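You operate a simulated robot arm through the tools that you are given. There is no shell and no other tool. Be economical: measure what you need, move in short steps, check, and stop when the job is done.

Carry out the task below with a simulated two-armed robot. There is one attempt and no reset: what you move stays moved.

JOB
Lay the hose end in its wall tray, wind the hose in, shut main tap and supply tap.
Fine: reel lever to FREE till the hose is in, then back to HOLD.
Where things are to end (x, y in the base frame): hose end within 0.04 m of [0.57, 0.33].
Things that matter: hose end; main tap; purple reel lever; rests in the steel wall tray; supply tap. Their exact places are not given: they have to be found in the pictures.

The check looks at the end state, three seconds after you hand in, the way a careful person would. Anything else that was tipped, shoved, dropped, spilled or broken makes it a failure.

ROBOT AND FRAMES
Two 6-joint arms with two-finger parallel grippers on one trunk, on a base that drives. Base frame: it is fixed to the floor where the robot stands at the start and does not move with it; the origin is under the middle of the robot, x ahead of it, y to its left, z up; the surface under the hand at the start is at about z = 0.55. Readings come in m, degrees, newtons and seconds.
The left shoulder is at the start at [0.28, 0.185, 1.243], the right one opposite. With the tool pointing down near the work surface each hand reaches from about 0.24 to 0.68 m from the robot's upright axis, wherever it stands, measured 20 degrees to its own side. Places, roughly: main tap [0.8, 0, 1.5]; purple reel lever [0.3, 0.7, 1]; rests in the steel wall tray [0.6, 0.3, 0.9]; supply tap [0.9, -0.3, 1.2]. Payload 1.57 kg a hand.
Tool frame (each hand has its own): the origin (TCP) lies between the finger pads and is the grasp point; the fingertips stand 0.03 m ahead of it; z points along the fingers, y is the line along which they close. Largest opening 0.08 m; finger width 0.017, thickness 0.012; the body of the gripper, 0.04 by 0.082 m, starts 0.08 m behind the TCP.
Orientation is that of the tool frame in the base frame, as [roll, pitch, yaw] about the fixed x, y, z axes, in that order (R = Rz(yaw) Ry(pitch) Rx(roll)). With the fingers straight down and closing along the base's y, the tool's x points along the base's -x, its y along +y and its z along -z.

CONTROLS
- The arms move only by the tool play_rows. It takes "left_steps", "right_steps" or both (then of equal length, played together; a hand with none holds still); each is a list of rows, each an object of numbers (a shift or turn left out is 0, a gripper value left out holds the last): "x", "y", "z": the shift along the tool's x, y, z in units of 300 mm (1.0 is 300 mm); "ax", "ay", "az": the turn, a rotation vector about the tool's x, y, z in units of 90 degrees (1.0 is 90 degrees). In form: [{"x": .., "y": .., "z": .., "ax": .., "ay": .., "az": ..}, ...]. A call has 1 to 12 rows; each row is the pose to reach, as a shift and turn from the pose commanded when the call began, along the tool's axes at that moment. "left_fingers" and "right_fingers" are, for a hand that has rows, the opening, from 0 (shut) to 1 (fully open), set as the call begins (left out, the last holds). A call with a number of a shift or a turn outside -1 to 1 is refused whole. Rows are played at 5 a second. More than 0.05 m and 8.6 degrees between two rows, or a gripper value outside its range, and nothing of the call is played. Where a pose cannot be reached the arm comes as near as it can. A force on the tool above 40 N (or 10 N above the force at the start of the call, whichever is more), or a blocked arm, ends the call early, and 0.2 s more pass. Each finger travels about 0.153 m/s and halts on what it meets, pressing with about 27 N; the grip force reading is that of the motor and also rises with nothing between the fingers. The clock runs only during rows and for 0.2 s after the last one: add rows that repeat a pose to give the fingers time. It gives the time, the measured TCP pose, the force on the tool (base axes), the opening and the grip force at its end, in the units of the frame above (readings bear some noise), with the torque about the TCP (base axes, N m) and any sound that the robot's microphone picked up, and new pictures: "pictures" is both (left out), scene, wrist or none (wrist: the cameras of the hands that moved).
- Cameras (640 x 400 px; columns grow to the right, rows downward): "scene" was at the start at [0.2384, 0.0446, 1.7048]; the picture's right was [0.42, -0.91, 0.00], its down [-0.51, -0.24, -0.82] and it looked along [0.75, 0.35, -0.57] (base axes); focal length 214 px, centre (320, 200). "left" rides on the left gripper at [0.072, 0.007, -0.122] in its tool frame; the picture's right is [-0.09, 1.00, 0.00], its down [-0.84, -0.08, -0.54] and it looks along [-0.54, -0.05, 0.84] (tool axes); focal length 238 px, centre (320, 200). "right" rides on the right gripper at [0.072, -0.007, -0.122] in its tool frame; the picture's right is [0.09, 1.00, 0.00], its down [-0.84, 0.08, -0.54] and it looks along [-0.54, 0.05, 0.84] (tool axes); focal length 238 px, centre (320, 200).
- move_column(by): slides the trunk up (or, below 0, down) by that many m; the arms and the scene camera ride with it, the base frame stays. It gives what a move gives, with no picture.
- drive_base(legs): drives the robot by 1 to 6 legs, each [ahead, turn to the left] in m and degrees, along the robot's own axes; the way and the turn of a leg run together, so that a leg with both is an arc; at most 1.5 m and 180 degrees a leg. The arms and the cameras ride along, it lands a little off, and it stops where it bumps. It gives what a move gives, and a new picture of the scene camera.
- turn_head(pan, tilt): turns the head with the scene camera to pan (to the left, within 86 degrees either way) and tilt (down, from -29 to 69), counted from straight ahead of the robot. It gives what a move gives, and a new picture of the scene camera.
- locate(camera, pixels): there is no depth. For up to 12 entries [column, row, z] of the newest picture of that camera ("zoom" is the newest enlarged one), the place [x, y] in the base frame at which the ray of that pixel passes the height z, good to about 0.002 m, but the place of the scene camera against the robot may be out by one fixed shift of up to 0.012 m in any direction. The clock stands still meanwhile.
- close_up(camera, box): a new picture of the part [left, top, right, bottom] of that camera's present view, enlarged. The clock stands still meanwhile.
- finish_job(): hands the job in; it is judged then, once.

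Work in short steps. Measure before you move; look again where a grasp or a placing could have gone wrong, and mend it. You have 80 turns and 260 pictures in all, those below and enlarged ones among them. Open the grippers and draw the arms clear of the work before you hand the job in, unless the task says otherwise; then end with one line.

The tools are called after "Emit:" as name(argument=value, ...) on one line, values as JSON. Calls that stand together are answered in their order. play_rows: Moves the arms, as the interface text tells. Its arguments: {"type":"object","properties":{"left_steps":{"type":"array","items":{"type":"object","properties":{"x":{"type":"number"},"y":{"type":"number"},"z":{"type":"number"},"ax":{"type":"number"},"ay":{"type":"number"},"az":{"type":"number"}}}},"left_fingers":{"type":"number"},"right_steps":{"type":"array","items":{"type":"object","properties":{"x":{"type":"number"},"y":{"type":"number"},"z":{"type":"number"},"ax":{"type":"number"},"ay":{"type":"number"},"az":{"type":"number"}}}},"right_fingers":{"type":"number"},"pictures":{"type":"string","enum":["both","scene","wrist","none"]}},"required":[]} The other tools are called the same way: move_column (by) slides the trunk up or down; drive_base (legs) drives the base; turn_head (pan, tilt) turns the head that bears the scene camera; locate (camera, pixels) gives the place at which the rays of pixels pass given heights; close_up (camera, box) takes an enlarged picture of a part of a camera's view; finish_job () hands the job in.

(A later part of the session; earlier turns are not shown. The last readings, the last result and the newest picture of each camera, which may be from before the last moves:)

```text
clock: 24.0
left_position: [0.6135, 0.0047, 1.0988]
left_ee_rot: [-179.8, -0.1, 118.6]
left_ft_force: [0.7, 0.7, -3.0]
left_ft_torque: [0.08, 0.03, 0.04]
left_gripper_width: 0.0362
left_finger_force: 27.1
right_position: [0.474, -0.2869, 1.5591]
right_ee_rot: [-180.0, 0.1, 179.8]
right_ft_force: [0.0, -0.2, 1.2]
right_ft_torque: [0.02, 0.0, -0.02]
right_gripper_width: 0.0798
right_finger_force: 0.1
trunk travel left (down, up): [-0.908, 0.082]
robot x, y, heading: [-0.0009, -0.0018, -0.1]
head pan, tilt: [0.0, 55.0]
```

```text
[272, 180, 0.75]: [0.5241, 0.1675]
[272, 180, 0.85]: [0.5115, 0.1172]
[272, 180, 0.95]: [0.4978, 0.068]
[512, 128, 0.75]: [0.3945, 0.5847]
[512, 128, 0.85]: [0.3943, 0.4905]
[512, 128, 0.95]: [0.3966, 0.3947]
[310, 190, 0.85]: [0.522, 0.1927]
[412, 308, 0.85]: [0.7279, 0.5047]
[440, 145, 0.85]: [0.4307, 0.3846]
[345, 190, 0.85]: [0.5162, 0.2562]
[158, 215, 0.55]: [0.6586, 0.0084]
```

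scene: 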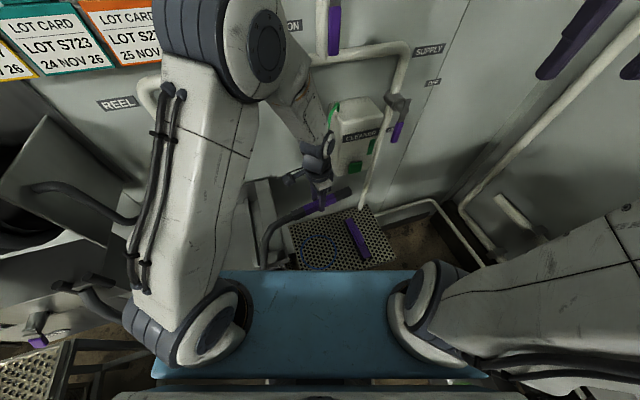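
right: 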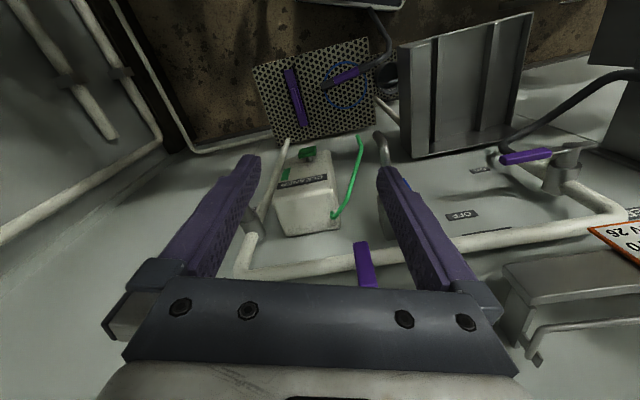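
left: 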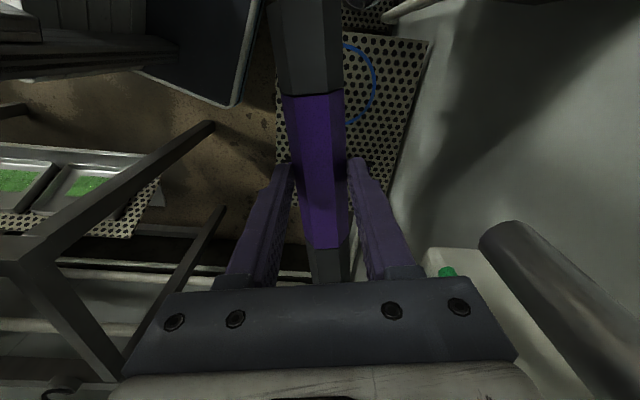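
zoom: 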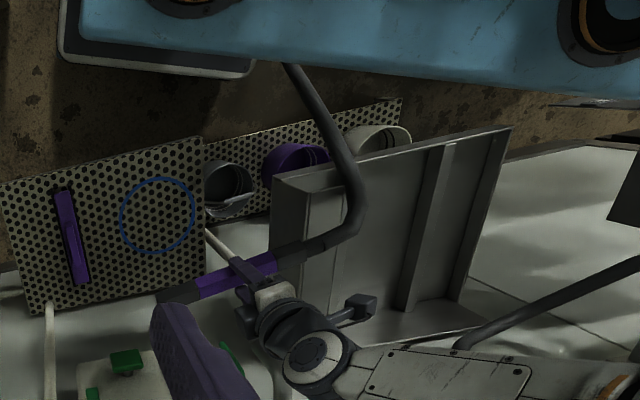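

Ribs run front-to-back; I want a close view of them. I carry the hose end toward the tray (hand at ≈[0.60,0.20,1.2]) first, slowly and high.

Emit:
play_rows(left_steps=[{"z": -0.1, "x": 0.05, "y": 0.03}, {"z": -0.2, "x": 0.15, "y": 0.07}, {"z": -0.3, "x": 0.25, "y": 0.11}, {"z": -0.35, "x": 0.36, "y": 0.15}, {"z": -0.35, "x": 0.47, "y": 0.19}, {"z": -0.35, "x": 0.58, "y": 0.23}, {"z": -0.35, "x": 0.7, "y": 0.27}])

Emit:
close_up(camera="right", box=[400, 30, 620, 180])

```text
clock: 25.6
left_position: [0.5866, 0.2284, 1.2023]
left_ee_rot: [-180.0, -0.1, 118.6]
left_ft_force: [-0.5, -1.0, -3.1]
left_ft_torque: [-0.02, -0.01, 0.01]
left_gripper_width: 0.0363
left_finger_force: 27.2
right_position: [0.4741, -0.2876, 1.5577]
right_ee_rot: [-179.8, 0.2, 179.9]
right_ft_force: [-0.6, 0.0, 0.4]
right_ft_torque: [0.02, 0.02, 0.02]
right_gripper_width: 0.0799
right_finger_force: 0.0
trunk travel left (down, up): [-0.908, 0.082]
robot x, y, heading: [0.0019, 0.0013, 0.1]
head pan, tilt: [0.0, 55.0]
```

scene: 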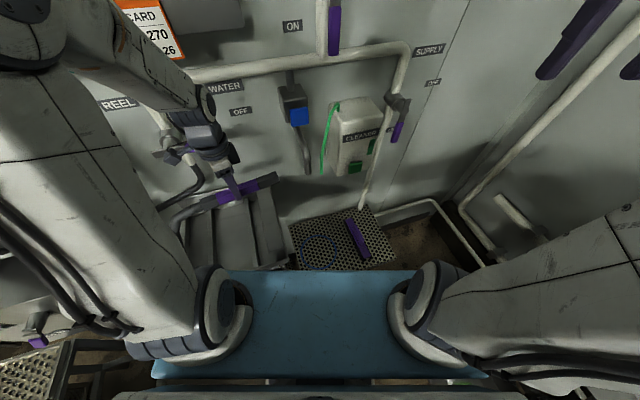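
left: 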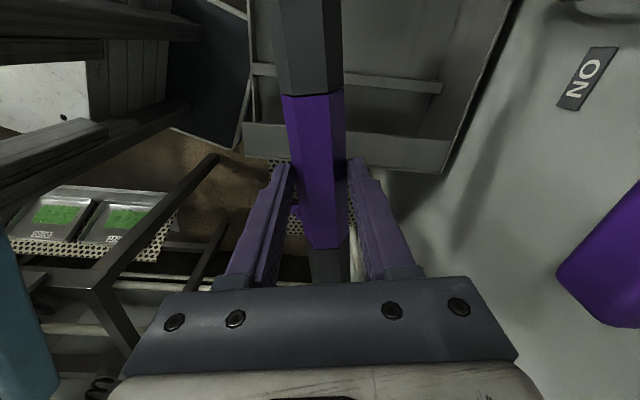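

```text
2.67 times, centred on (510, 105) of right
```

zoom: 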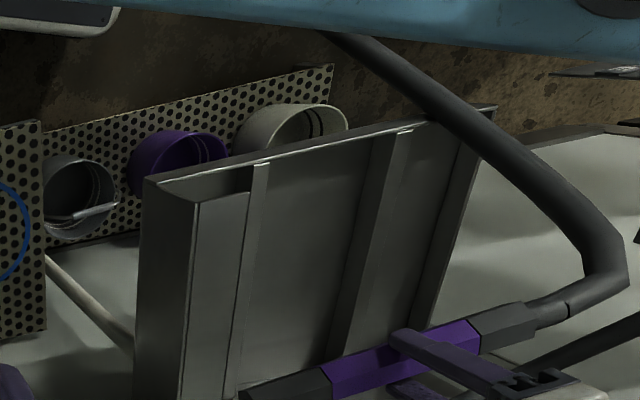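

Clear now: the rests are two low bars running front to back between higher tray walls; the hose end should lie across them. I move to [0.565,0.347], turn −12.5° (parallel to the wall), and descend to 1.0.

Emit:
play_rows(left_steps=[{"x": 0.1, "y": 0.03, "az": 0.035}, {"x": 0.2, "y": 0.06, "az": 0.07}, {"x": 0.3, "y": 0.1, "az": 0.105}, {"x": 0.382, "y": 0.126, "az": 0.14}, {"x": 0.382, "y": 0.126, "az": 0.14, "z": 0.13}, {"x": 0.382, "y": 0.126, "az": 0.14, "z": 0.26}, {"x": 0.382, "y": 0.126, "az": 0.14, "z": 0.4}, {"x": 0.382, "y": 0.126, "az": 0.14, "z": 0.53}, {"x": 0.382, "y": 0.126, "az": 0.14, "z": 0.67}])

Emit:
close_up(camera="right", box=[400, 30, 620, 180])

```text
clock: 27.6
left_position: [0.563, 0.3487, 1.0009]
left_ee_rot: [179.9, -0.1, 105.9]
left_ft_force: [0.2, 0.6, -3.5]
left_ft_torque: [0.03, 0.01, -0.01]
left_gripper_width: 0.036
left_finger_force: 26.8
right_position: [0.474, -0.287, 1.558]
right_ee_rot: [-179.8, 0.0, 179.9]
right_ft_force: [0.8, 0.9, -0.3]
right_ft_torque: [0.01, -0.02, -0.01]
right_gripper_width: 0.0799
right_finger_force: 0.1
trunk travel left (down, up): [-0.908, 0.082]
robot x, y, heading: [0.002, 0.0006, 0.1]
head pan, tilt: [0.0, 55.0]
```

scene: 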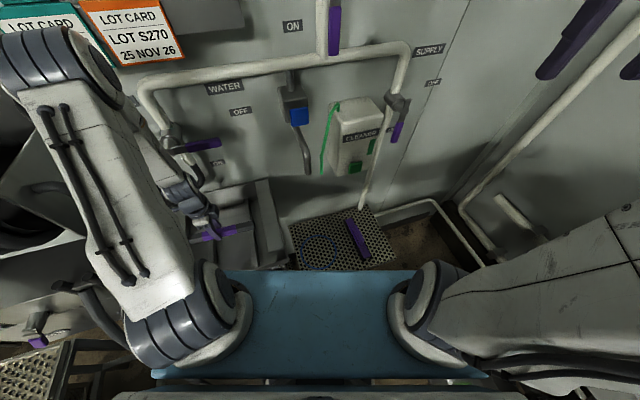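
left: 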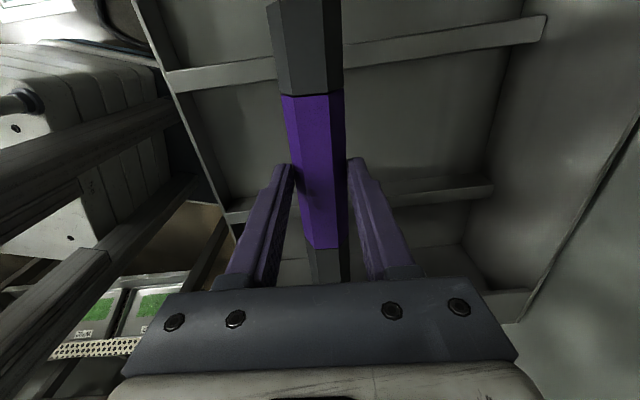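

```text
2.67 times, centred on (510, 105) of right
```

zoom: 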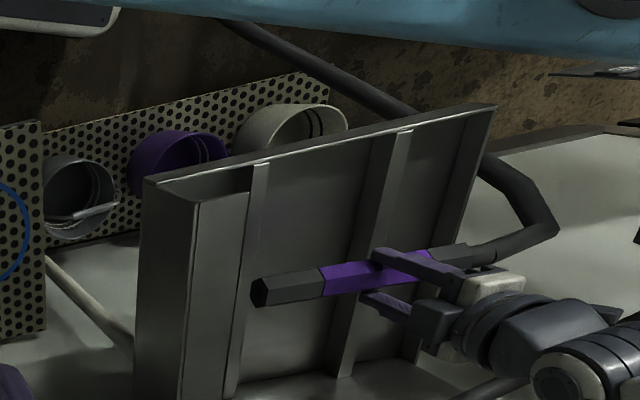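

The two bars show at left px (420,192) and (440,45). I measure them against the hose end line.

Emit:
locate(camera="left", pixels=[[400, 188, 0.82], [400, 47, 0.82], [490, 185, 0.82], [545, 25, 0.82], [232, 215, 0.82], [170, 80, 0.82], [400, 188, 0.87], [400, 47, 0.87], [545, 25, 0.87], [170, 80, 0.87]])

Emit:
locate(camera="zoom", pixels=[[262, 165, 0.82], [405, 132, 0.82], [232, 395, 0.82], [345, 375, 0.82], [262, 165, 0.87], [405, 132, 0.87], [345, 375, 0.87]])

```text
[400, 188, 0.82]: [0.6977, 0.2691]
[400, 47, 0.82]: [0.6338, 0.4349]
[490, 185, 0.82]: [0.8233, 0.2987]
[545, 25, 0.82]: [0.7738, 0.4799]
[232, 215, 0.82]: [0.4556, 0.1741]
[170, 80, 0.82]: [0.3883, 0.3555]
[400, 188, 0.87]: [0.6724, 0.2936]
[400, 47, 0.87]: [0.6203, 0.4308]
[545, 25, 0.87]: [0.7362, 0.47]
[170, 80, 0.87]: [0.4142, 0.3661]
```

```text
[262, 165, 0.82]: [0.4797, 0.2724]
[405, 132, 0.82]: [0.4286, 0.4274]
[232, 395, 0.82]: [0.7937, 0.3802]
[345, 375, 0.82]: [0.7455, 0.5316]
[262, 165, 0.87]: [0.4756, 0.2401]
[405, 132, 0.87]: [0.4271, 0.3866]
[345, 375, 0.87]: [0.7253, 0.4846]
```

Bars' tops are at z≈0.89, at −0.07/+0.08 m from the target along the hose end, so it will lie across both. Touch-down is at TCP z≈0.933; I descend there.

Emit:
play_rows(left_steps=[{"z": 0.06}, {"z": 0.12}, {"z": 0.17}, {"z": 0.2}, {"z": 0.215}, {"z": 0.225}, {"z": 0.233}], pictures="wrist")

Emit:
close_up(camera="right", box=[400, 30, 620, 180])

```text
clock: 29.1
left_position: [0.5635, 0.3481, 0.9368]
left_ee_rot: [179.6, -0.2, 106.0]
left_ft_force: [-5.4, -2.1, 23.0]
left_ft_torque: [-0.17, 0.13, 0.04]
left_gripper_width: 0.0359
left_finger_force: 27.4
right_position: [0.4736, -0.2881, 1.558]
right_ee_rot: [-180.0, 0.3, -179.9]
right_ft_force: [-0.2, -0.3, -0.3]
right_ft_torque: [0.04, -0.01, 0.04]
right_gripper_width: 0.0802
right_finger_force: 0.0
trunk travel left (down, up): [-0.908, 0.082]
robot x, y, heading: [0.0015, 0.0031, -0.1]
head pan, tilt: [0.0, 55.0]
stopped in row 7 (left hand): the force on the tool passed its limit at 47 N (the readings are from after the stop); the commanded pose is now the measured one
```

left: 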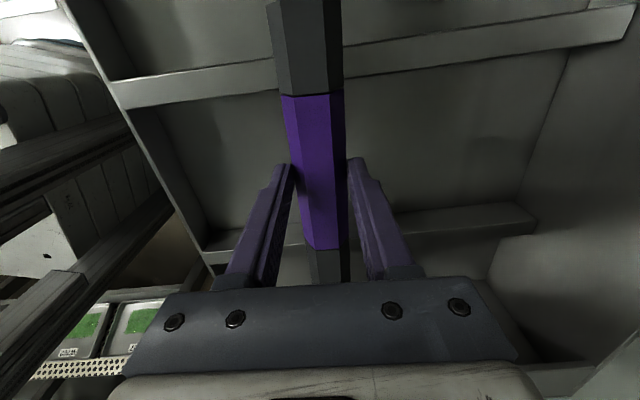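

```text
2.67 times, centred on (510, 105) of right
```

zoom: 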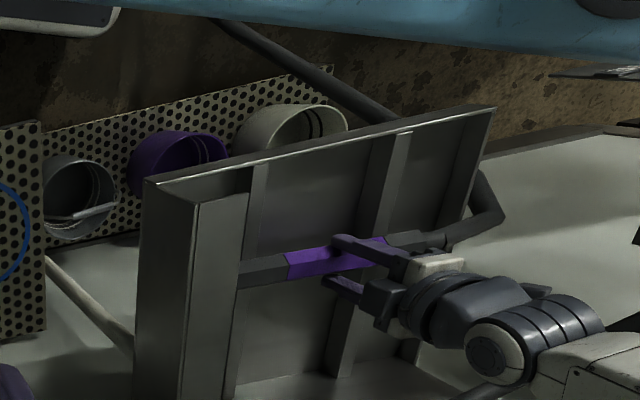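

Contact with 23 N; hose end spans both bars. I ease up 3 mm, open, and look.

Emit:
play_rows(left_steps=[{"z": -0.005}, {"z": -0.01}], pictures="none")

Emit:
play_rows(left_steps=[{"z": 0}, {"z": 0}, {"z": 0}, {"z": 0}], left_fingers=0.8, pictures="wrist")

Emit:
close_up(camera="right", box=[400, 30, 620, 180])

```text
clock: 29.7
left_position: [0.5648, 0.348, 0.9364]
left_ee_rot: [179.7, -0.2, 105.9]
left_ft_force: [0.0, -0.6, -2.9]
left_ft_torque: [0.03, 0.05, 0.01]
left_gripper_width: 0.0362
left_finger_force: 27.1
right_position: [0.4745, -0.2875, 1.557]
right_ee_rot: [-179.9, 0.2, 179.9]
right_ft_force: [-0.3, -0.7, -0.1]
right_ft_torque: [0.01, 0.02, 0.01]
right_gripper_width: 0.0799
right_finger_force: 0.2
trunk travel left (down, up): [-0.908, 0.082]
robot x, y, heading: [-0.0012, 0.002, -0.2]
head pan, tilt: [0.0, 55.0]
```

```text
clock: 30.7
left_position: [0.5644, 0.3484, 0.9382]
left_ee_rot: [179.7, 0.0, 106.0]
left_ft_force: [-0.3, 0.7, -0.1]
left_ft_torque: [-0.02, 0.02, -0.01]
left_gripper_width: 0.064
left_finger_force: 0.1
right_position: [0.473, -0.2877, 1.5581]
right_ee_rot: [-179.9, 0.1, -180.0]
right_ft_force: [0.2, -0.9, -0.1]
right_ft_torque: [0.03, 0.0, 0.03]
right_gripper_width: 0.08
right_finger_force: 0.1
trunk travel left (down, up): [-0.908, 0.082]
robot x, y, heading: [-0.0018, -0.0019, -0.1]
head pan, tilt: [0.0, 55.0]
```

left: 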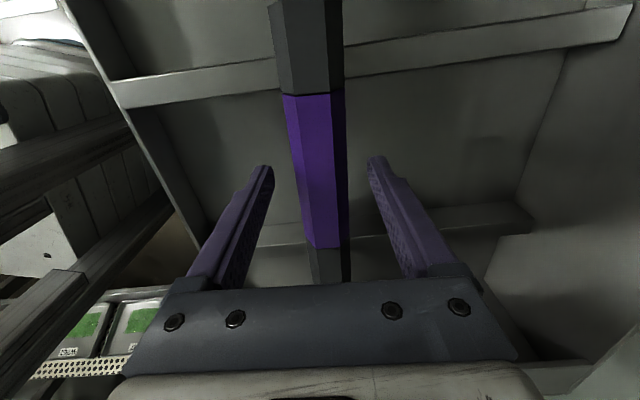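

```text
2.67 times, centred on (510, 105) of right
```

zoom: 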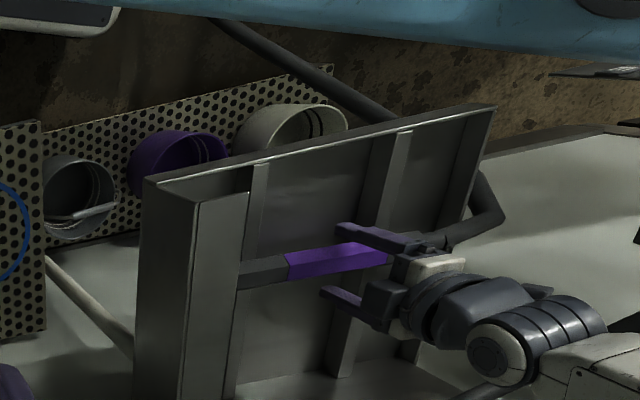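

Hose end lies released across the bars. I raise the left hand straight up and check the result.

Emit:
play_rows(left_steps=[{"z": -0.1}, {"z": -0.2}, {"z": -0.35}, {"z": -0.5}, {"z": -0.65}, {"z": -0.8}, {"z": -0.95}])

Emit:
close_up(camera="right", box=[400, 30, 620, 180])

```text
clock: 32.3
left_position: [0.5639, 0.3479, 1.2227]
left_ee_rot: [179.9, -0.1, 106.0]
left_ft_force: [1.4, 0.3, 0.9]
left_ft_torque: [-0.02, 0.0, 0.02]
left_gripper_width: 0.064
left_finger_force: 0.0
right_position: [0.4734, -0.2873, 1.5576]
right_ee_rot: [-179.9, 0.1, 180.0]
right_ft_force: [-0.4, -0.1, 0.1]
right_ft_torque: [0.01, -0.01, 0.0]
right_gripper_width: 0.0798
right_finger_force: 0.1
trunk travel left (down, up): [-0.908, 0.082]
robot x, y, heading: [0.0022, -0.0005, 0.0]
head pan, tilt: [0.0, 55.0]
```

scene: 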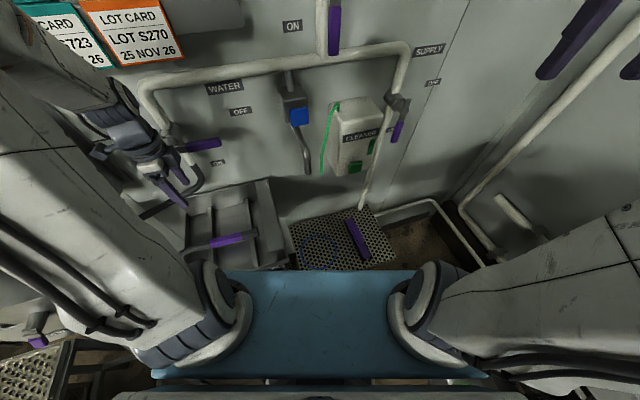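
left: 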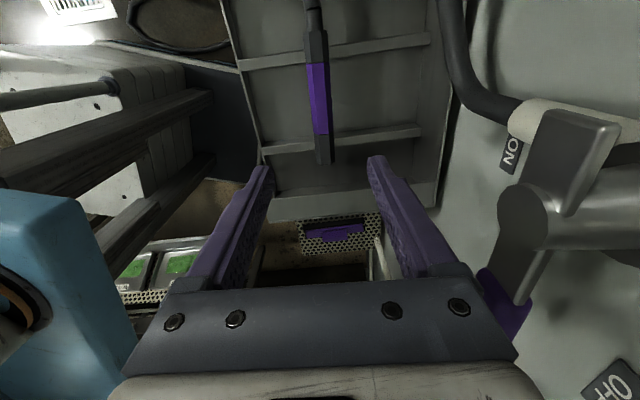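

```text
2.67 times, centred on (510, 105) of right
```

zoom: 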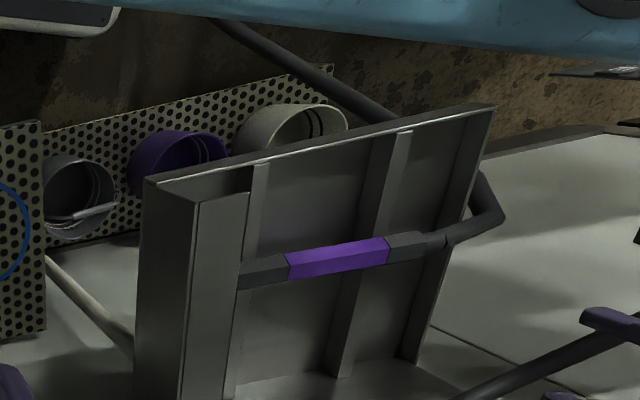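

The hose end rests on both bars. Next I raise the left hand away from the WATER tap and back toward the lever, yawing it on the way.

Emit:
locate(camera="left", pixels=[[318, 97, 0.908], [322, 163, 0.908], [314, 32, 0.908]])

Emit:
play_rows(left_steps=[{"y": -0.1, "z": -0.1}, {"y": -0.2, "z": -0.2, "x": 0.04, "az": -0.08}, {"y": -0.3, "z": -0.3, "x": 0.08, "az": -0.16}, {"y": -0.4, "z": -0.4, "x": 0.12, "az": -0.24}, {"y": -0.46, "z": -0.5, "x": 0.17, "az": -0.32}, {"y": -0.46, "z": -0.6, "x": 0.22, "az": -0.4}, {"y": -0.46, "z": -0.7, "x": 0.27, "az": -0.48}, {"y": -0.46, "z": -0.8, "x": 0.32, "az": -0.57}, {"y": -0.46, "z": -0.9, "x": 0.38, "az": -0.66}, {"y": -0.46, "z": -0.9, "x": 0.38, "az": -0.75}, {"y": -0.46, "z": -0.9, "x": 0.38, "az": -0.84}], left_fingers=0, pictures="scene")

```text
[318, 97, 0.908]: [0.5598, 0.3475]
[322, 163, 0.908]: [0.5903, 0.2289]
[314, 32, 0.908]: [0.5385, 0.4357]
```

```text
clock: 34.7
left_position: [0.3972, 0.4185, 1.4909]
left_ee_rot: [179.9, 0.2, -178.2]
left_ft_force: [-0.7, 0.3, -0.3]
left_ft_torque: [0.01, 0.02, -0.02]
left_gripper_width: 0.0001
left_finger_force: 21.5
left hand out of reach, approached as far as the arm can: row 5
right_position: [0.475, -0.2876, 1.5569]
right_ee_rot: [-179.9, 0.1, -179.9]
right_ft_force: [0.0, -0.7, 1.1]
right_ft_torque: [0.03, 0.0, -0.02]
right_gripper_width: 0.0801
right_finger_force: 0.1
trunk travel left (down, up): [-0.908, 0.082]
robot x, y, heading: [-0.0027, 0.0004, 0.1]
head pan, tilt: [0.0, 55.0]
```

scene: 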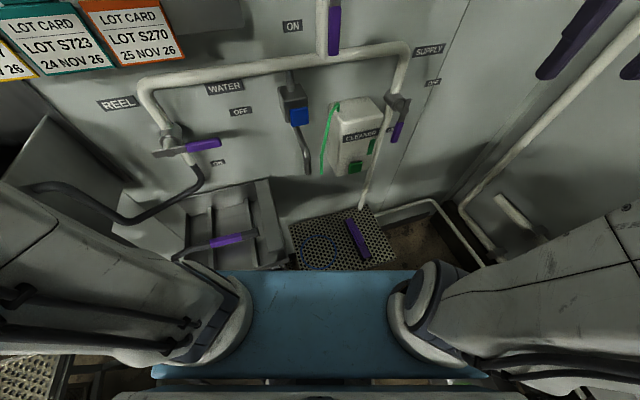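

Hose end centre is ≈[0.562,0.34], good. Moving the left hand to [0.12,0.57,1.49] with yaw −163°.

Emit:
play_rows(left_steps=[{"x": 0.12, "y": 0.07, "az": -0.02}, {"x": 0.24, "y": 0.14, "az": -0.04}, {"x": 0.36, "y": 0.2, "az": -0.07}, {"x": 0.48, "y": 0.26, "az": -0.1}, {"x": 0.6, "y": 0.32, "az": -0.13}, {"x": 0.72, "y": 0.38, "az": -0.15}, {"x": 0.84, "y": 0.44, "az": -0.173}, {"x": 0.93, "y": 0.5, "az": -0.173}], pictures="wrist")

Emit:
close_up(camera="left", box=[200, 40, 480, 240])

```text
clock: 36.5
left_position: [0.125, 0.5653, 1.4908]
left_ee_rot: [-180.0, 0.1, -162.9]
left_ft_force: [0.3, -0.4, -0.4]
left_ft_torque: [0.0, 0.01, 0.01]
left_gripper_width: 0.0002
left_finger_force: 21.6
left hand out of reach, approached as far as the arm can: row 8
right_position: [0.4743, -0.2852, 1.558]
right_ee_rot: [-179.9, 0.0, -180.0]
right_ft_force: [0.0, 0.5, 0.6]
right_ft_torque: [-0.01, -0.05, 0.02]
right_gripper_width: 0.08
right_finger_force: 0.0
trunk travel left (down, up): [-0.908, 0.082]
robot x, y, heading: [0.0002, -0.0036, -0.1]
head pan, tilt: [0.0, 55.0]
```

left: 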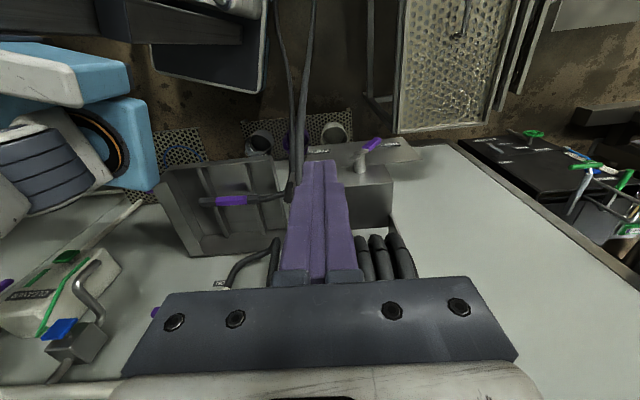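

```text
2.00 times, centred on (340, 140) of left
```

zoom: 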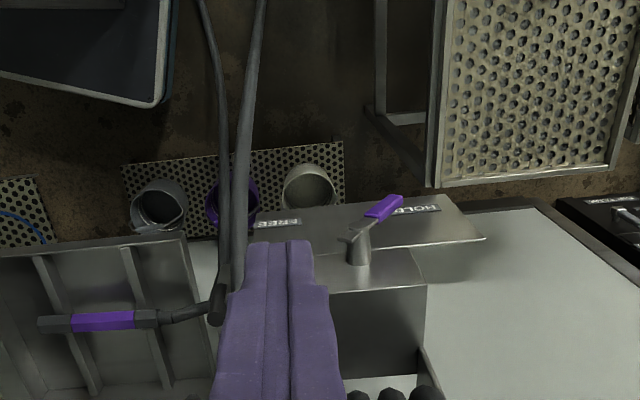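

The lever hub is at zoom (360,232), handle (385,210) on HOLD; FREE is toward −y. I turn the head to triangulate.

Emit:
turn_head(pan=70, tilt=42)

Emit:
locate(camera="zoom", pixels=[[360, 232, 1.0], [360, 232, 1.05], [360, 265, 1.0], [360, 265, 1.05], [400, 203, 0.95], [400, 203, 1.0], [370, 216, 1.0], [278, 222, 1.0], [415, 210, 1.0], [278, 222, 0.95], [415, 210, 0.95]])

```text
clock: 37.9
left_position: [0.1257, 0.5641, 1.4939]
left_ee_rot: [180.0, 0.2, -162.8]
left_ft_force: [0.2, 0.4, 0.5]
left_ft_torque: [0.03, -0.01, 0.03]
left_gripper_width: 0.0
left_finger_force: 21.8
right_position: [0.4738, -0.2874, 1.5581]
right_ee_rot: [-180.0, 0.1, 179.9]
right_ft_force: [1.2, -0.3, 0.3]
right_ft_torque: [-0.02, 0.04, 0.02]
right_gripper_width: 0.0801
right_finger_force: 0.0
trunk travel left (down, up): [-0.908, 0.082]
robot x, y, heading: [0.0024, 0.0022, 0.1]
head pan, tilt: [70.0, 42.0]
```

scene: 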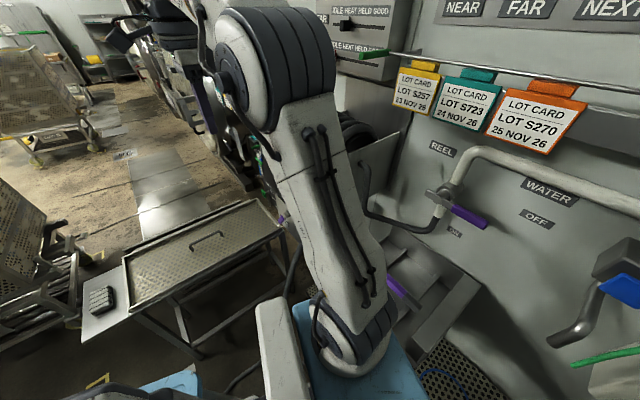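

```text
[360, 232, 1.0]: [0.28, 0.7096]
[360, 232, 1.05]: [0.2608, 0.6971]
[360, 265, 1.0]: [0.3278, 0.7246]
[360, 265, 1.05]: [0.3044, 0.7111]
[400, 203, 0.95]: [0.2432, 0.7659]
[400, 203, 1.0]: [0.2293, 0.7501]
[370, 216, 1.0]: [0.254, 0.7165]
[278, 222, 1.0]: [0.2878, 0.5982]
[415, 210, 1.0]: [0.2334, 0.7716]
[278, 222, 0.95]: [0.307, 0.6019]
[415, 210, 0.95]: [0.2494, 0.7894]
```

Arm still blocks the head camera. I lower the left hand 0.24 m for a parallax view of the lever.

Emit:
play_rows(left_steps=[{"z": 0.14}, {"z": 0.28}, {"z": 0.42}, {"z": 0.56}, {"z": 0.7}, {"z": 0.8}], pictures="both")

Emit:
close_up(camera="left", box=[240, 40, 520, 240])

```text
clock: 39.3
left_position: [0.125, 0.5651, 1.2524]
left_ee_rot: [179.9, 0.3, -162.7]
left_ft_force: [-0.8, -0.4, -0.5]
left_ft_torque: [0.02, -0.02, 0.01]
left_gripper_width: 0.0
left_finger_force: 21.8
right_position: [0.4743, -0.2866, 1.5576]
right_ee_rot: [-179.9, 0.1, 180.0]
right_ft_force: [-0.6, 0.0, -1.2]
right_ft_torque: [-0.02, 0.02, 0.01]
right_gripper_width: 0.0799
right_finger_force: 0.1
trunk travel left (down, up): [-0.908, 0.082]
robot x, y, heading: [0.0002, -0.0011, -0.1]
head pan, tilt: [70.0, 42.0]
```

scene: 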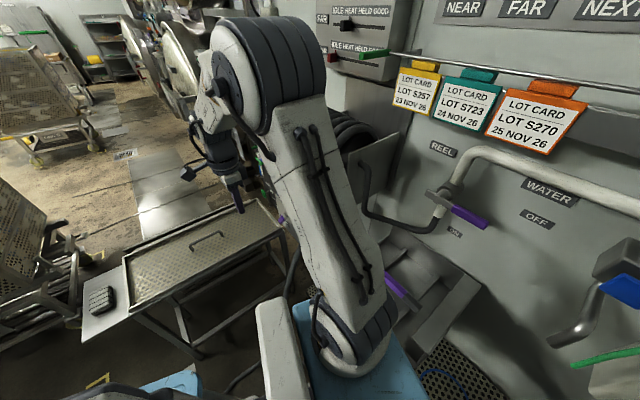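
left: 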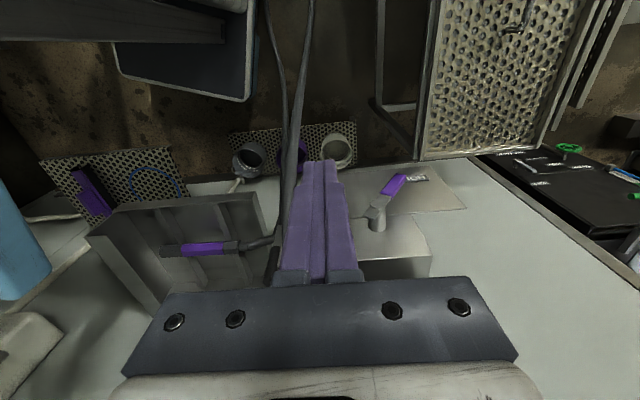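

```text
2.00 times, centred on (380, 140) of left
```

zoom: 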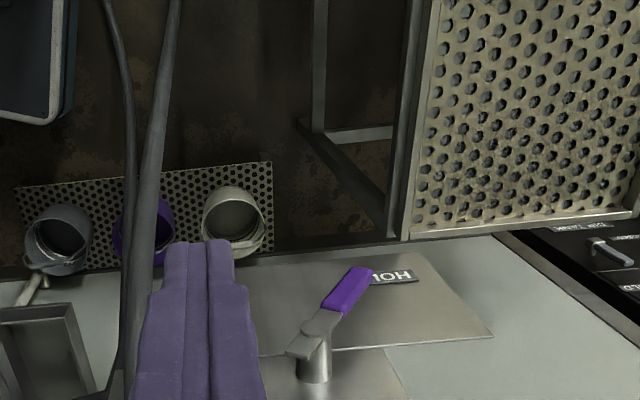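

Triangulating: hub at zoom (322,330), handle tip (365,270), HOLD label (395,277).

Emit:
locate(camera="zoom", pixels=[[322, 328, 1.0], [322, 328, 1.05], [314, 380, 1.0], [314, 380, 1.05], [365, 270, 0.95], [365, 270, 1.0], [330, 310, 1.0], [395, 277, 0.95], [395, 277, 1.0], [355, 348, 1.0], [490, 335, 1.0]])

```text
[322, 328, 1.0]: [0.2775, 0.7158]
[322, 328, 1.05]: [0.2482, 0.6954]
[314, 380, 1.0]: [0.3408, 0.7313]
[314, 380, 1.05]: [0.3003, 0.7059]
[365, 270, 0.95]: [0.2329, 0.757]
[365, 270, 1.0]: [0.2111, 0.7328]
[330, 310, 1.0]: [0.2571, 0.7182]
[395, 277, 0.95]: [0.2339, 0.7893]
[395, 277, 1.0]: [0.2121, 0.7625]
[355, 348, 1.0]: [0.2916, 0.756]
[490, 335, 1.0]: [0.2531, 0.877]
```

Hub ≈[0.279,0.712,1.00], handle tip ≈[0.26,0.78,0.89]; the lever hangs ~40° toward HOLD and must swing through vertical to the −y side. I'll come from the front with closed fingers tilted 45°, on the +y side of the handle; first to a stand-off.

Emit:
play_rows(left_steps=[{"x": -0.02, "y": 0.09, "z": 0.06, "ay": -0.05}, {"x": -0.05, "y": 0.18, "z": 0.13, "ay": -0.1}, {"x": -0.09, "y": 0.27, "z": 0.21, "ay": -0.16}, {"x": -0.13, "y": 0.36, "z": 0.3, "ay": -0.22}, {"x": -0.18, "y": 0.45, "z": 0.4, "ay": -0.28}, {"x": -0.23, "y": 0.54, "z": 0.5, "ay": -0.34}, {"x": -0.28, "y": 0.63, "z": 0.6, "ay": -0.4}, {"x": -0.33, "y": 0.7, "z": 0.72, "ay": -0.45}, {"x": -0.37, "y": 0.76, "z": 0.83, "ay": -0.5}], pictures="both")

```text
clock: 41.3
left_position: [0.2051, 0.7905, 1.0078]
left_ee_rot: [180.0, 45.3, -162.9]
left_ft_force: [-0.2, -0.5, -0.6]
left_ft_torque: [0.01, 0.02, -0.02]
left_gripper_width: 0.0002
left_finger_force: 21.2
left hand out of reach, approached as far as the arm can: row 1, 2, 3, 4, 5, 6, 7, 8, 9
right_position: [0.4753, -0.2868, 1.5582]
right_ee_rot: [-179.9, 0.1, -180.0]
right_ft_force: [0.1, 0.4, -0.3]
right_ft_torque: [0.0, 0.02, 0.0]
right_gripper_width: 0.0799
right_finger_force: 0.0
trunk travel left (down, up): [-0.908, 0.082]
robot x, y, heading: [0.0032, 0.0011, 0.1]
head pan, tilt: [70.0, 42.0]
```

scene: 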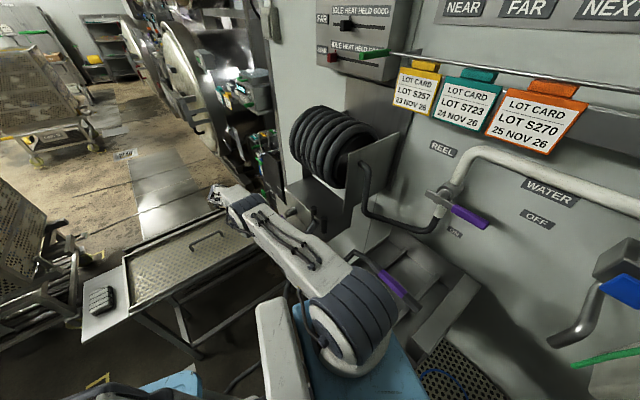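
left: 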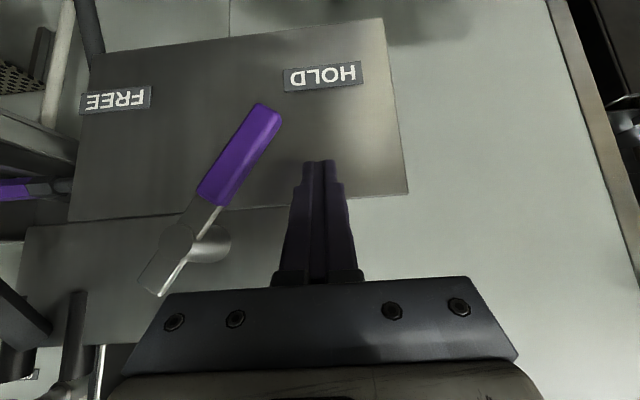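

Excellent view: hub (190,243), handle tip (263,112), FREE (115,98), HOLD (322,75); closed fingers at (320,170) on the HOLD side. I measure with this view.

Emit:
locate(camera="left", pixels=[[190, 243, 1.0], [190, 243, 1.02], [190, 243, 0.98], [263, 112, 0.88], [263, 112, 0.9], [263, 112, 0.92], [322, 75, 0.88], [322, 75, 0.92], [115, 98, 0.88], [115, 98, 0.92], [210, 200, 0.95], [210, 200, 0.97]])

```text
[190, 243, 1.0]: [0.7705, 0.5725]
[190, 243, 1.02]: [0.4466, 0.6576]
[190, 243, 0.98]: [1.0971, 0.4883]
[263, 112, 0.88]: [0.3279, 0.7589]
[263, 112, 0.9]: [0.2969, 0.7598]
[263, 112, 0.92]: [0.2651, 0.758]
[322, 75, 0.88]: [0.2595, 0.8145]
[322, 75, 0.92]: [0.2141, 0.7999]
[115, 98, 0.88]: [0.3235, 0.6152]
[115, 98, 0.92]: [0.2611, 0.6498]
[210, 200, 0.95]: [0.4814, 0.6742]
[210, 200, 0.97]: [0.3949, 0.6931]
```

Refined: hub [0.29,0.698,1.03], lever 31° toward HOLD, length 0.128. The arm is nearly stretched, so I lower the trunk 0.062 m to bring the finger level with the handle.

Emit:
move_column(by=-0.062)

Emit:
play_rows(left_steps=[{"z": 0.04, "x": -0.04}, {"z": 0.085, "x": -0.085}], pictures="both")

```text
clock: 42.4
left_position: [0.205, 0.7888, 0.9458]
left_ee_rot: [179.9, 45.1, -162.9]
left_ft_force: [0.1, -0.1, -0.2]
left_ft_torque: [0.02, 0.02, 0.0]
left_gripper_width: 0.0
left_finger_force: 21.5
right_position: [0.4741, -0.2877, 1.496]
right_ee_rot: [-179.8, 0.0, -179.9]
right_ft_force: [-0.1, 0.1, -0.2]
right_ft_torque: [0.01, -0.02, 0.0]
right_gripper_width: 0.0801
right_finger_force: 0.0
trunk travel left (down, up): [-0.846, 0.144]
robot x, y, heading: [0.0023, -0.0005, 0.1]
head pan, tilt: [70.0, 42.0]
```

```text
clock: 43.0
left_position: [0.2388, 0.7982, 0.9464]
left_ee_rot: [179.9, 45.2, -162.8]
left_ft_force: [-0.6, 0.3, -0.3]
left_ft_torque: [-0.02, 0.0, 0.0]
left_gripper_width: 0.0
left_finger_force: 20.9
right_position: [0.4739, -0.2874, 1.4956]
right_ee_rot: [-179.8, 0.1, 179.9]
right_ft_force: [-0.2, -0.6, 0.0]
right_ft_torque: [-0.02, 0.02, -0.01]
right_gripper_width: 0.0799
right_finger_force: 0.0
trunk travel left (down, up): [-0.846, 0.144]
robot x, y, heading: [-0.0034, -0.0008, 0.2]
head pan, tilt: [70.0, 42.0]
```

scene: 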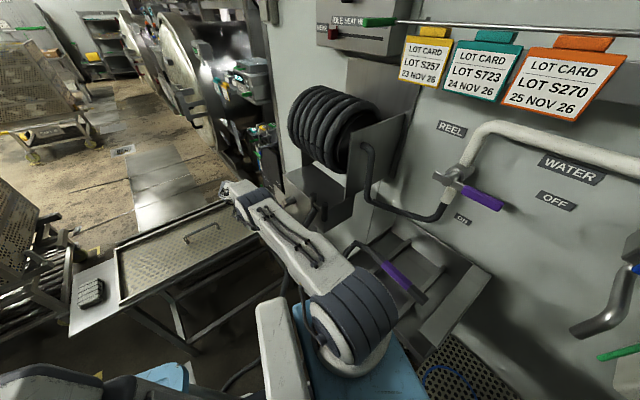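
left: 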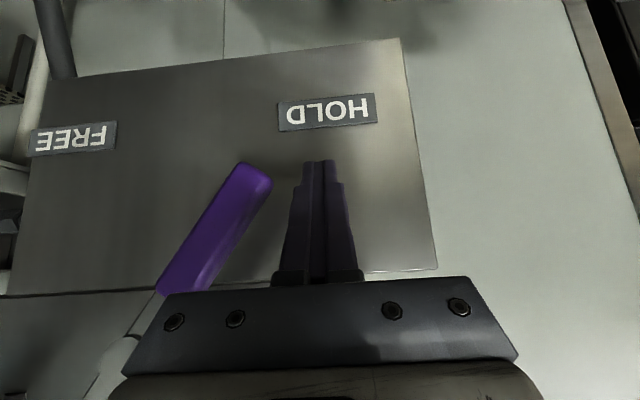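

Finger is in place beside the handle (tip 250,170). Now push toward −y (FREE) in small steps.

Emit:
play_rows(left_steps=[{"y": -0.06}, {"y": -0.12}, {"y": -0.17}, {"y": -0.22}, {"y": -0.27}, {"y": -0.32}], pictures="wrist")

```text
clock: 44.4
left_position: [0.2662, 0.7077, 0.9454]
left_ee_rot: [179.9, 45.2, -162.8]
left_ft_force: [-1.5, 1.1, -0.8]
left_ft_torque: [-0.01, -0.03, -0.03]
left_gripper_width: 0.0
left_finger_force: 21.5
right_position: [0.4741, -0.2868, 1.4962]
right_ee_rot: [-179.9, 0.1, -180.0]
right_ft_force: [-0.2, 0.7, 0.3]
right_ft_torque: [-0.03, 0.02, 0.0]
right_gripper_width: 0.0803
right_finger_force: 0.1
trunk travel left (down, up): [-0.846, 0.144]
robot x, y, heading: [0.0019, -0.0015, -0.4]
head pan, tilt: [70.0, 42.0]
```

left: 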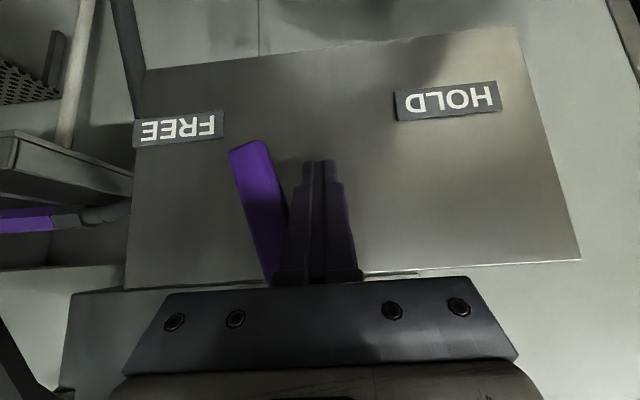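

Works: the handle is past vertical toward FREE. Continue pushing.

Emit:
play_rows(left_steps=[{"y": -0.04}, {"y": -0.08}, {"y": -0.12}, {"y": -0.15}, {"y": -0.18}], pictures="both")

```text
clock: 45.2
left_position: [0.2685, 0.6833, 0.9466]
left_ee_rot: [178.5, 44.6, -162.6]
left_ft_force: [-7.6, 6.2, -7.2]
left_ft_torque: [0.02, -0.18, -0.15]
left_gripper_width: 0.0
left_finger_force: 20.9
right_position: [0.4749, -0.286, 1.4961]
right_ee_rot: [-179.9, 0.1, -180.0]
right_ft_force: [-0.5, 0.2, 0.6]
right_ft_torque: [0.01, 0.0, -0.02]
right_gripper_width: 0.0801
right_finger_force: 0.0
trunk travel left (down, up): [-0.846, 0.144]
robot x, y, heading: [0.0001, -0.0004, 0.0]
head pan, tilt: [70.0, 42.0]
stopped in row 4 (left hand): the force on the tool passed its limit at 48 N (the readings are from after the stop); the commanded pose is now the measured one
```

scene: 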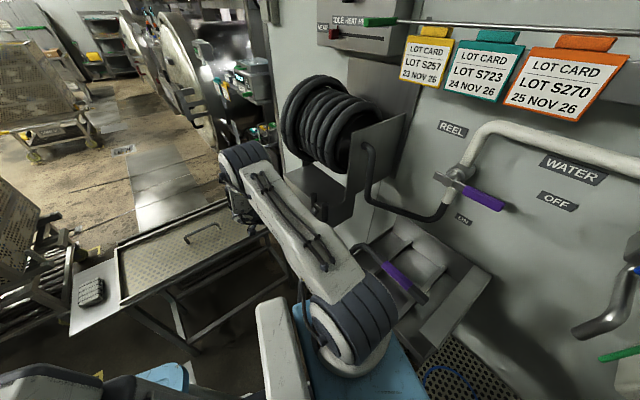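
left: 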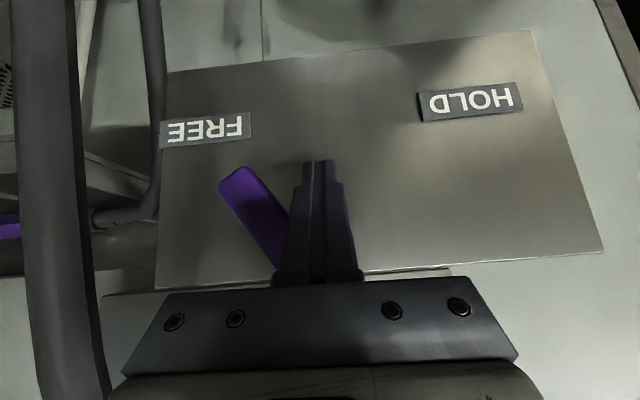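

Lever is on its stop at FREE and the reel starts winding (extra coil). I back the finger off a little and let time pass while watching.

Emit:
play_rows(left_steps=[{"y": 0.03}, {"y": 0.06}, {"y": 0.06}, {"y": 0.06}, {"y": 0.06}, {"y": 0.06}, {"y": 0.06}, {"y": 0.06}, {"y": 0.06}, {"y": 0.06}, {"y": 0.06}, {"y": 0.06}], pictures="both")

```text
clock: 47.8
left_position: [0.2653, 0.6979, 0.9466]
left_ee_rot: [178.7, 44.7, -162.6]
left_ft_force: [0.4, 0.3, -0.5]
left_ft_torque: [-0.03, -0.01, -0.01]
left_gripper_width: 0.0
left_finger_force: 21.4
right_position: [0.4754, -0.286, 1.4964]
right_ee_rot: [-179.9, 0.1, -179.8]
right_ft_force: [0.3, 0.2, 0.4]
right_ft_torque: [0.02, 0.0, 0.0]
right_gripper_width: 0.0798
right_finger_force: 0.0
trunk travel left (down, up): [-0.846, 0.144]
robot x, y, heading: [0.0023, 0.0033, 0.3]
head pan, tilt: [70.0, 42.0]
```

scene: 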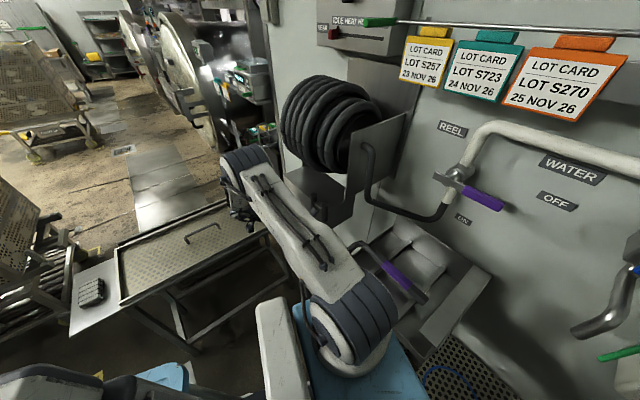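
left: 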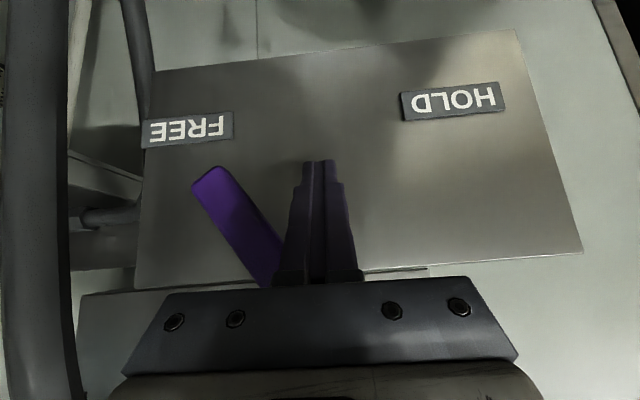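

The reel keeps gaining coils; I wait more.

Emit:
play_rows(left_steps=[{"y": 0}, {"y": 0}, {"y": 0}, {"y": 0}, {"y": 0}, {"y": 0}, {"y": 0}, {"y": 0}, {"y": 0}, {"y": 0}, {"y": 0}, {"y": 0}], pictures="both")

Emit:
play_rows(left_steps=[{"y": 0}, {"y": 0}, {"y": 0}, {"y": 0}, {"y": 0}, {"y": 0}, {"y": 0}, {"y": 0}, {"y": 0}, {"y": 0}, {"y": 0}, {"y": 0}], pictures="both")

```text
clock: 50.4
left_position: [0.2654, 0.6983, 0.9483]
left_ee_rot: [178.7, 44.9, -162.7]
left_ft_force: [0.4, 0.6, 1.0]
left_ft_torque: [0.03, 0.0, 0.0]
left_gripper_width: 0.0
left_finger_force: 21.3
right_position: [0.4742, -0.2864, 1.4961]
right_ee_rot: [-179.9, 0.1, -179.9]
right_ft_force: [0.0, 0.1, -1.0]
right_ft_torque: [-0.01, 0.0, -0.01]
right_gripper_width: 0.0799
right_finger_force: 0.0
trunk travel left (down, up): [-0.846, 0.144]
robot x, y, heading: [-0.0026, 0.0004, 0.1]
head pan, tilt: [70.0, 42.0]
```

scene: 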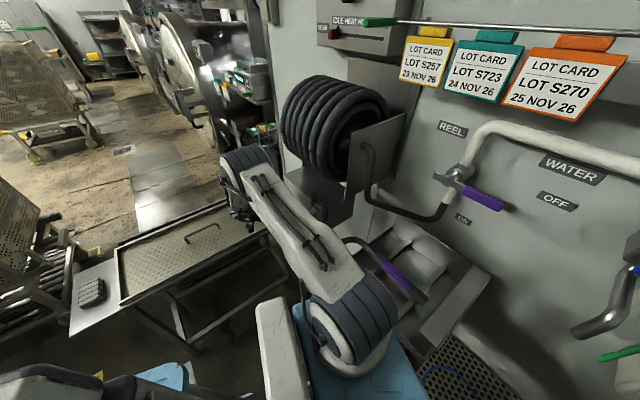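
left: 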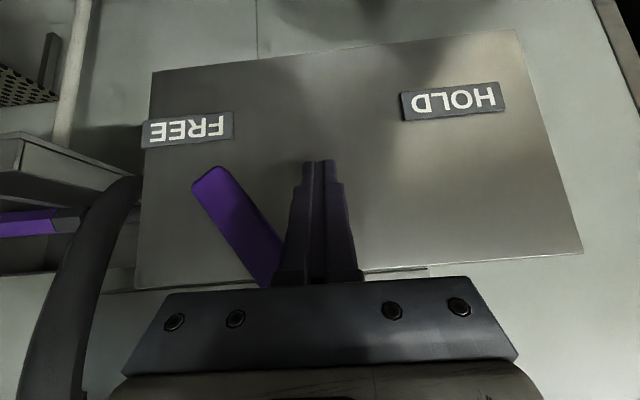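

```text
clock: 53.0
left_position: [0.2649, 0.6985, 0.9473]
left_ee_rot: [178.7, 44.8, -162.7]
left_ft_force: [1.1, 0.0, -0.2]
left_ft_torque: [-0.01, -0.03, 0.01]
left_gripper_width: 0.0
left_finger_force: 21.4
right_position: [0.4744, -0.2864, 1.4958]
right_ee_rot: [-179.8, 0.1, -179.9]
right_ft_force: [-0.3, -0.3, -0.2]
right_ft_torque: [0.0, 0.0, 0.0]
right_gripper_width: 0.0796
right_finger_force: 0.0
trunk travel left (down, up): [-0.846, 0.144]
robot x, y, heading: [-0.0021, 0.0006, 0.1]
head pan, tilt: [70.0, 42.0]
```

scene: 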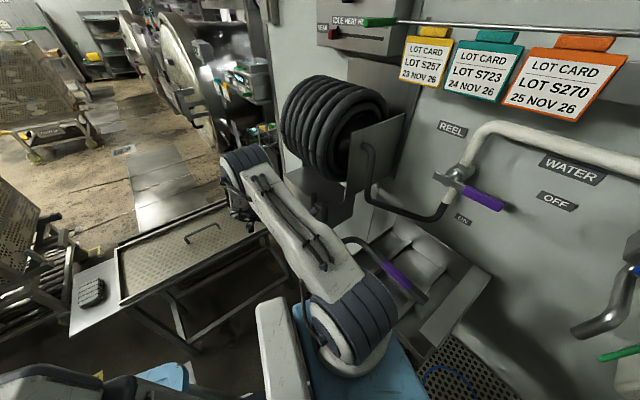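
left: 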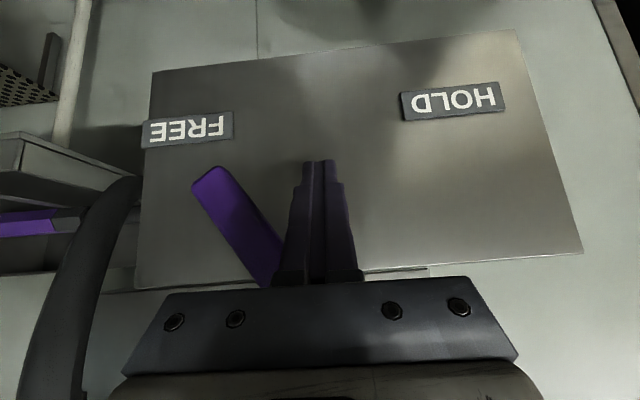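

Winding finished (no change between 50.4 s and 53.0 s; hose runs straight from reel to tray). Now I withdraw, raise slightly, and open the fingers to straddle the lever near its hub so I can pull it back to HOLD without nearing the hose.

Emit:
play_rows(left_steps=[{"z": -0.08, "x": 0.08}, {"z": -0.165, "x": 0.165}, {"z": -0.23, "x": 0.1}, {"z": -0.283, "x": 0.047}, {"z": -0.283, "x": 0.047, "y": -0.06}], pictures="wrist")

Emit:
play_rows(left_steps=[{"y": 0}, {"y": 0}, {"y": 0}, {"y": 0}], left_fingers=1, pictures="wrist")

```text
clock: 54.2
left_position: [0.2411, 0.6861, 0.9985]
left_ee_rot: [177.0, 44.2, -162.8]
left_ft_force: [-5.7, 7.1, -7.0]
left_ft_torque: [0.1, 0.18, 0.14]
left_gripper_width: 0.0
left_finger_force: 21.6
left hand out of reach, approached as far as the arm can: row 1, 2, 3, 4, 5
right_position: [0.4756, -0.2856, 1.4952]
right_ee_rot: [-179.9, 0.0, -179.9]
right_ft_force: [-1.3, -0.7, -1.0]
right_ft_torque: [-0.02, 0.02, -0.04]
right_gripper_width: 0.0802
right_finger_force: 0.1
trunk travel left (down, up): [-0.846, 0.144]
robot x, y, heading: [0.0027, 0.0009, 0.3]
head pan, tilt: [70.0, 42.0]
stopped in row 5 (left hand): the force on the tool passed its limit at 45 N (the readings are from after the stop); the commanded pose is now the measured one
```

left: 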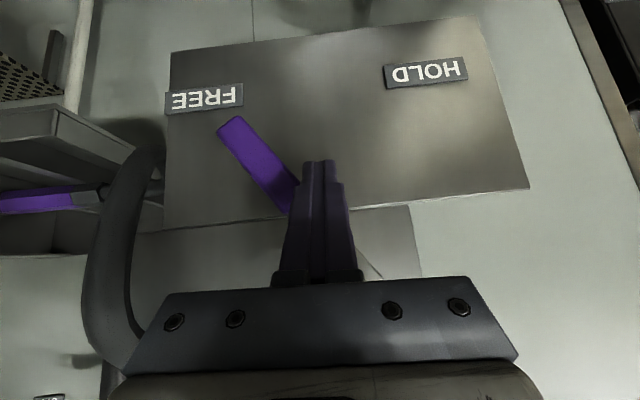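

```text
clock: 54.6
left_position: [0.2332, 0.7007, 1.0012]
left_ee_rot: [174.6, 43.8, -162.5]
left_ft_force: [-10.9, 48.0, -18.9]
left_ft_torque: [1.07, 0.73, 1.22]
left_gripper_width: 0.0389
left_finger_force: 0.0
right_position: [0.4746, -0.281, 1.4964]
right_ee_rot: [-179.6, 0.1, -179.7]
right_ft_force: [-0.2, 0.7, -0.2]
right_ft_torque: [0.0, -0.04, 0.05]
right_gripper_width: 0.08
right_finger_force: 0.0
trunk travel left (down, up): [-0.846, 0.144]
robot x, y, heading: [0.0018, -0.0001, 0.3]
head pan, tilt: [70.0, 42.0]
stopped in row 1 (left hand): the force on the tool passed its limit at 49 N (the readings are from after the stop); the commanded pose is now the measured one
```

left: 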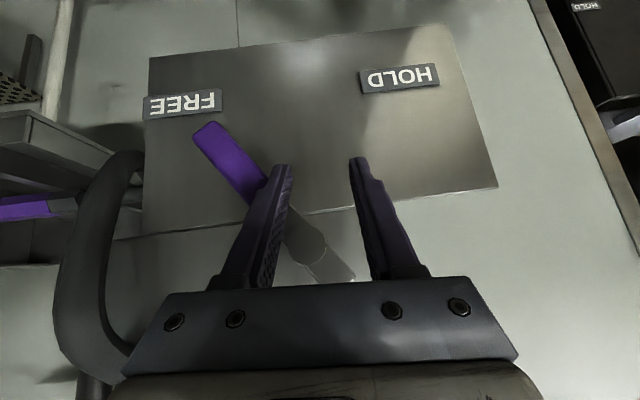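

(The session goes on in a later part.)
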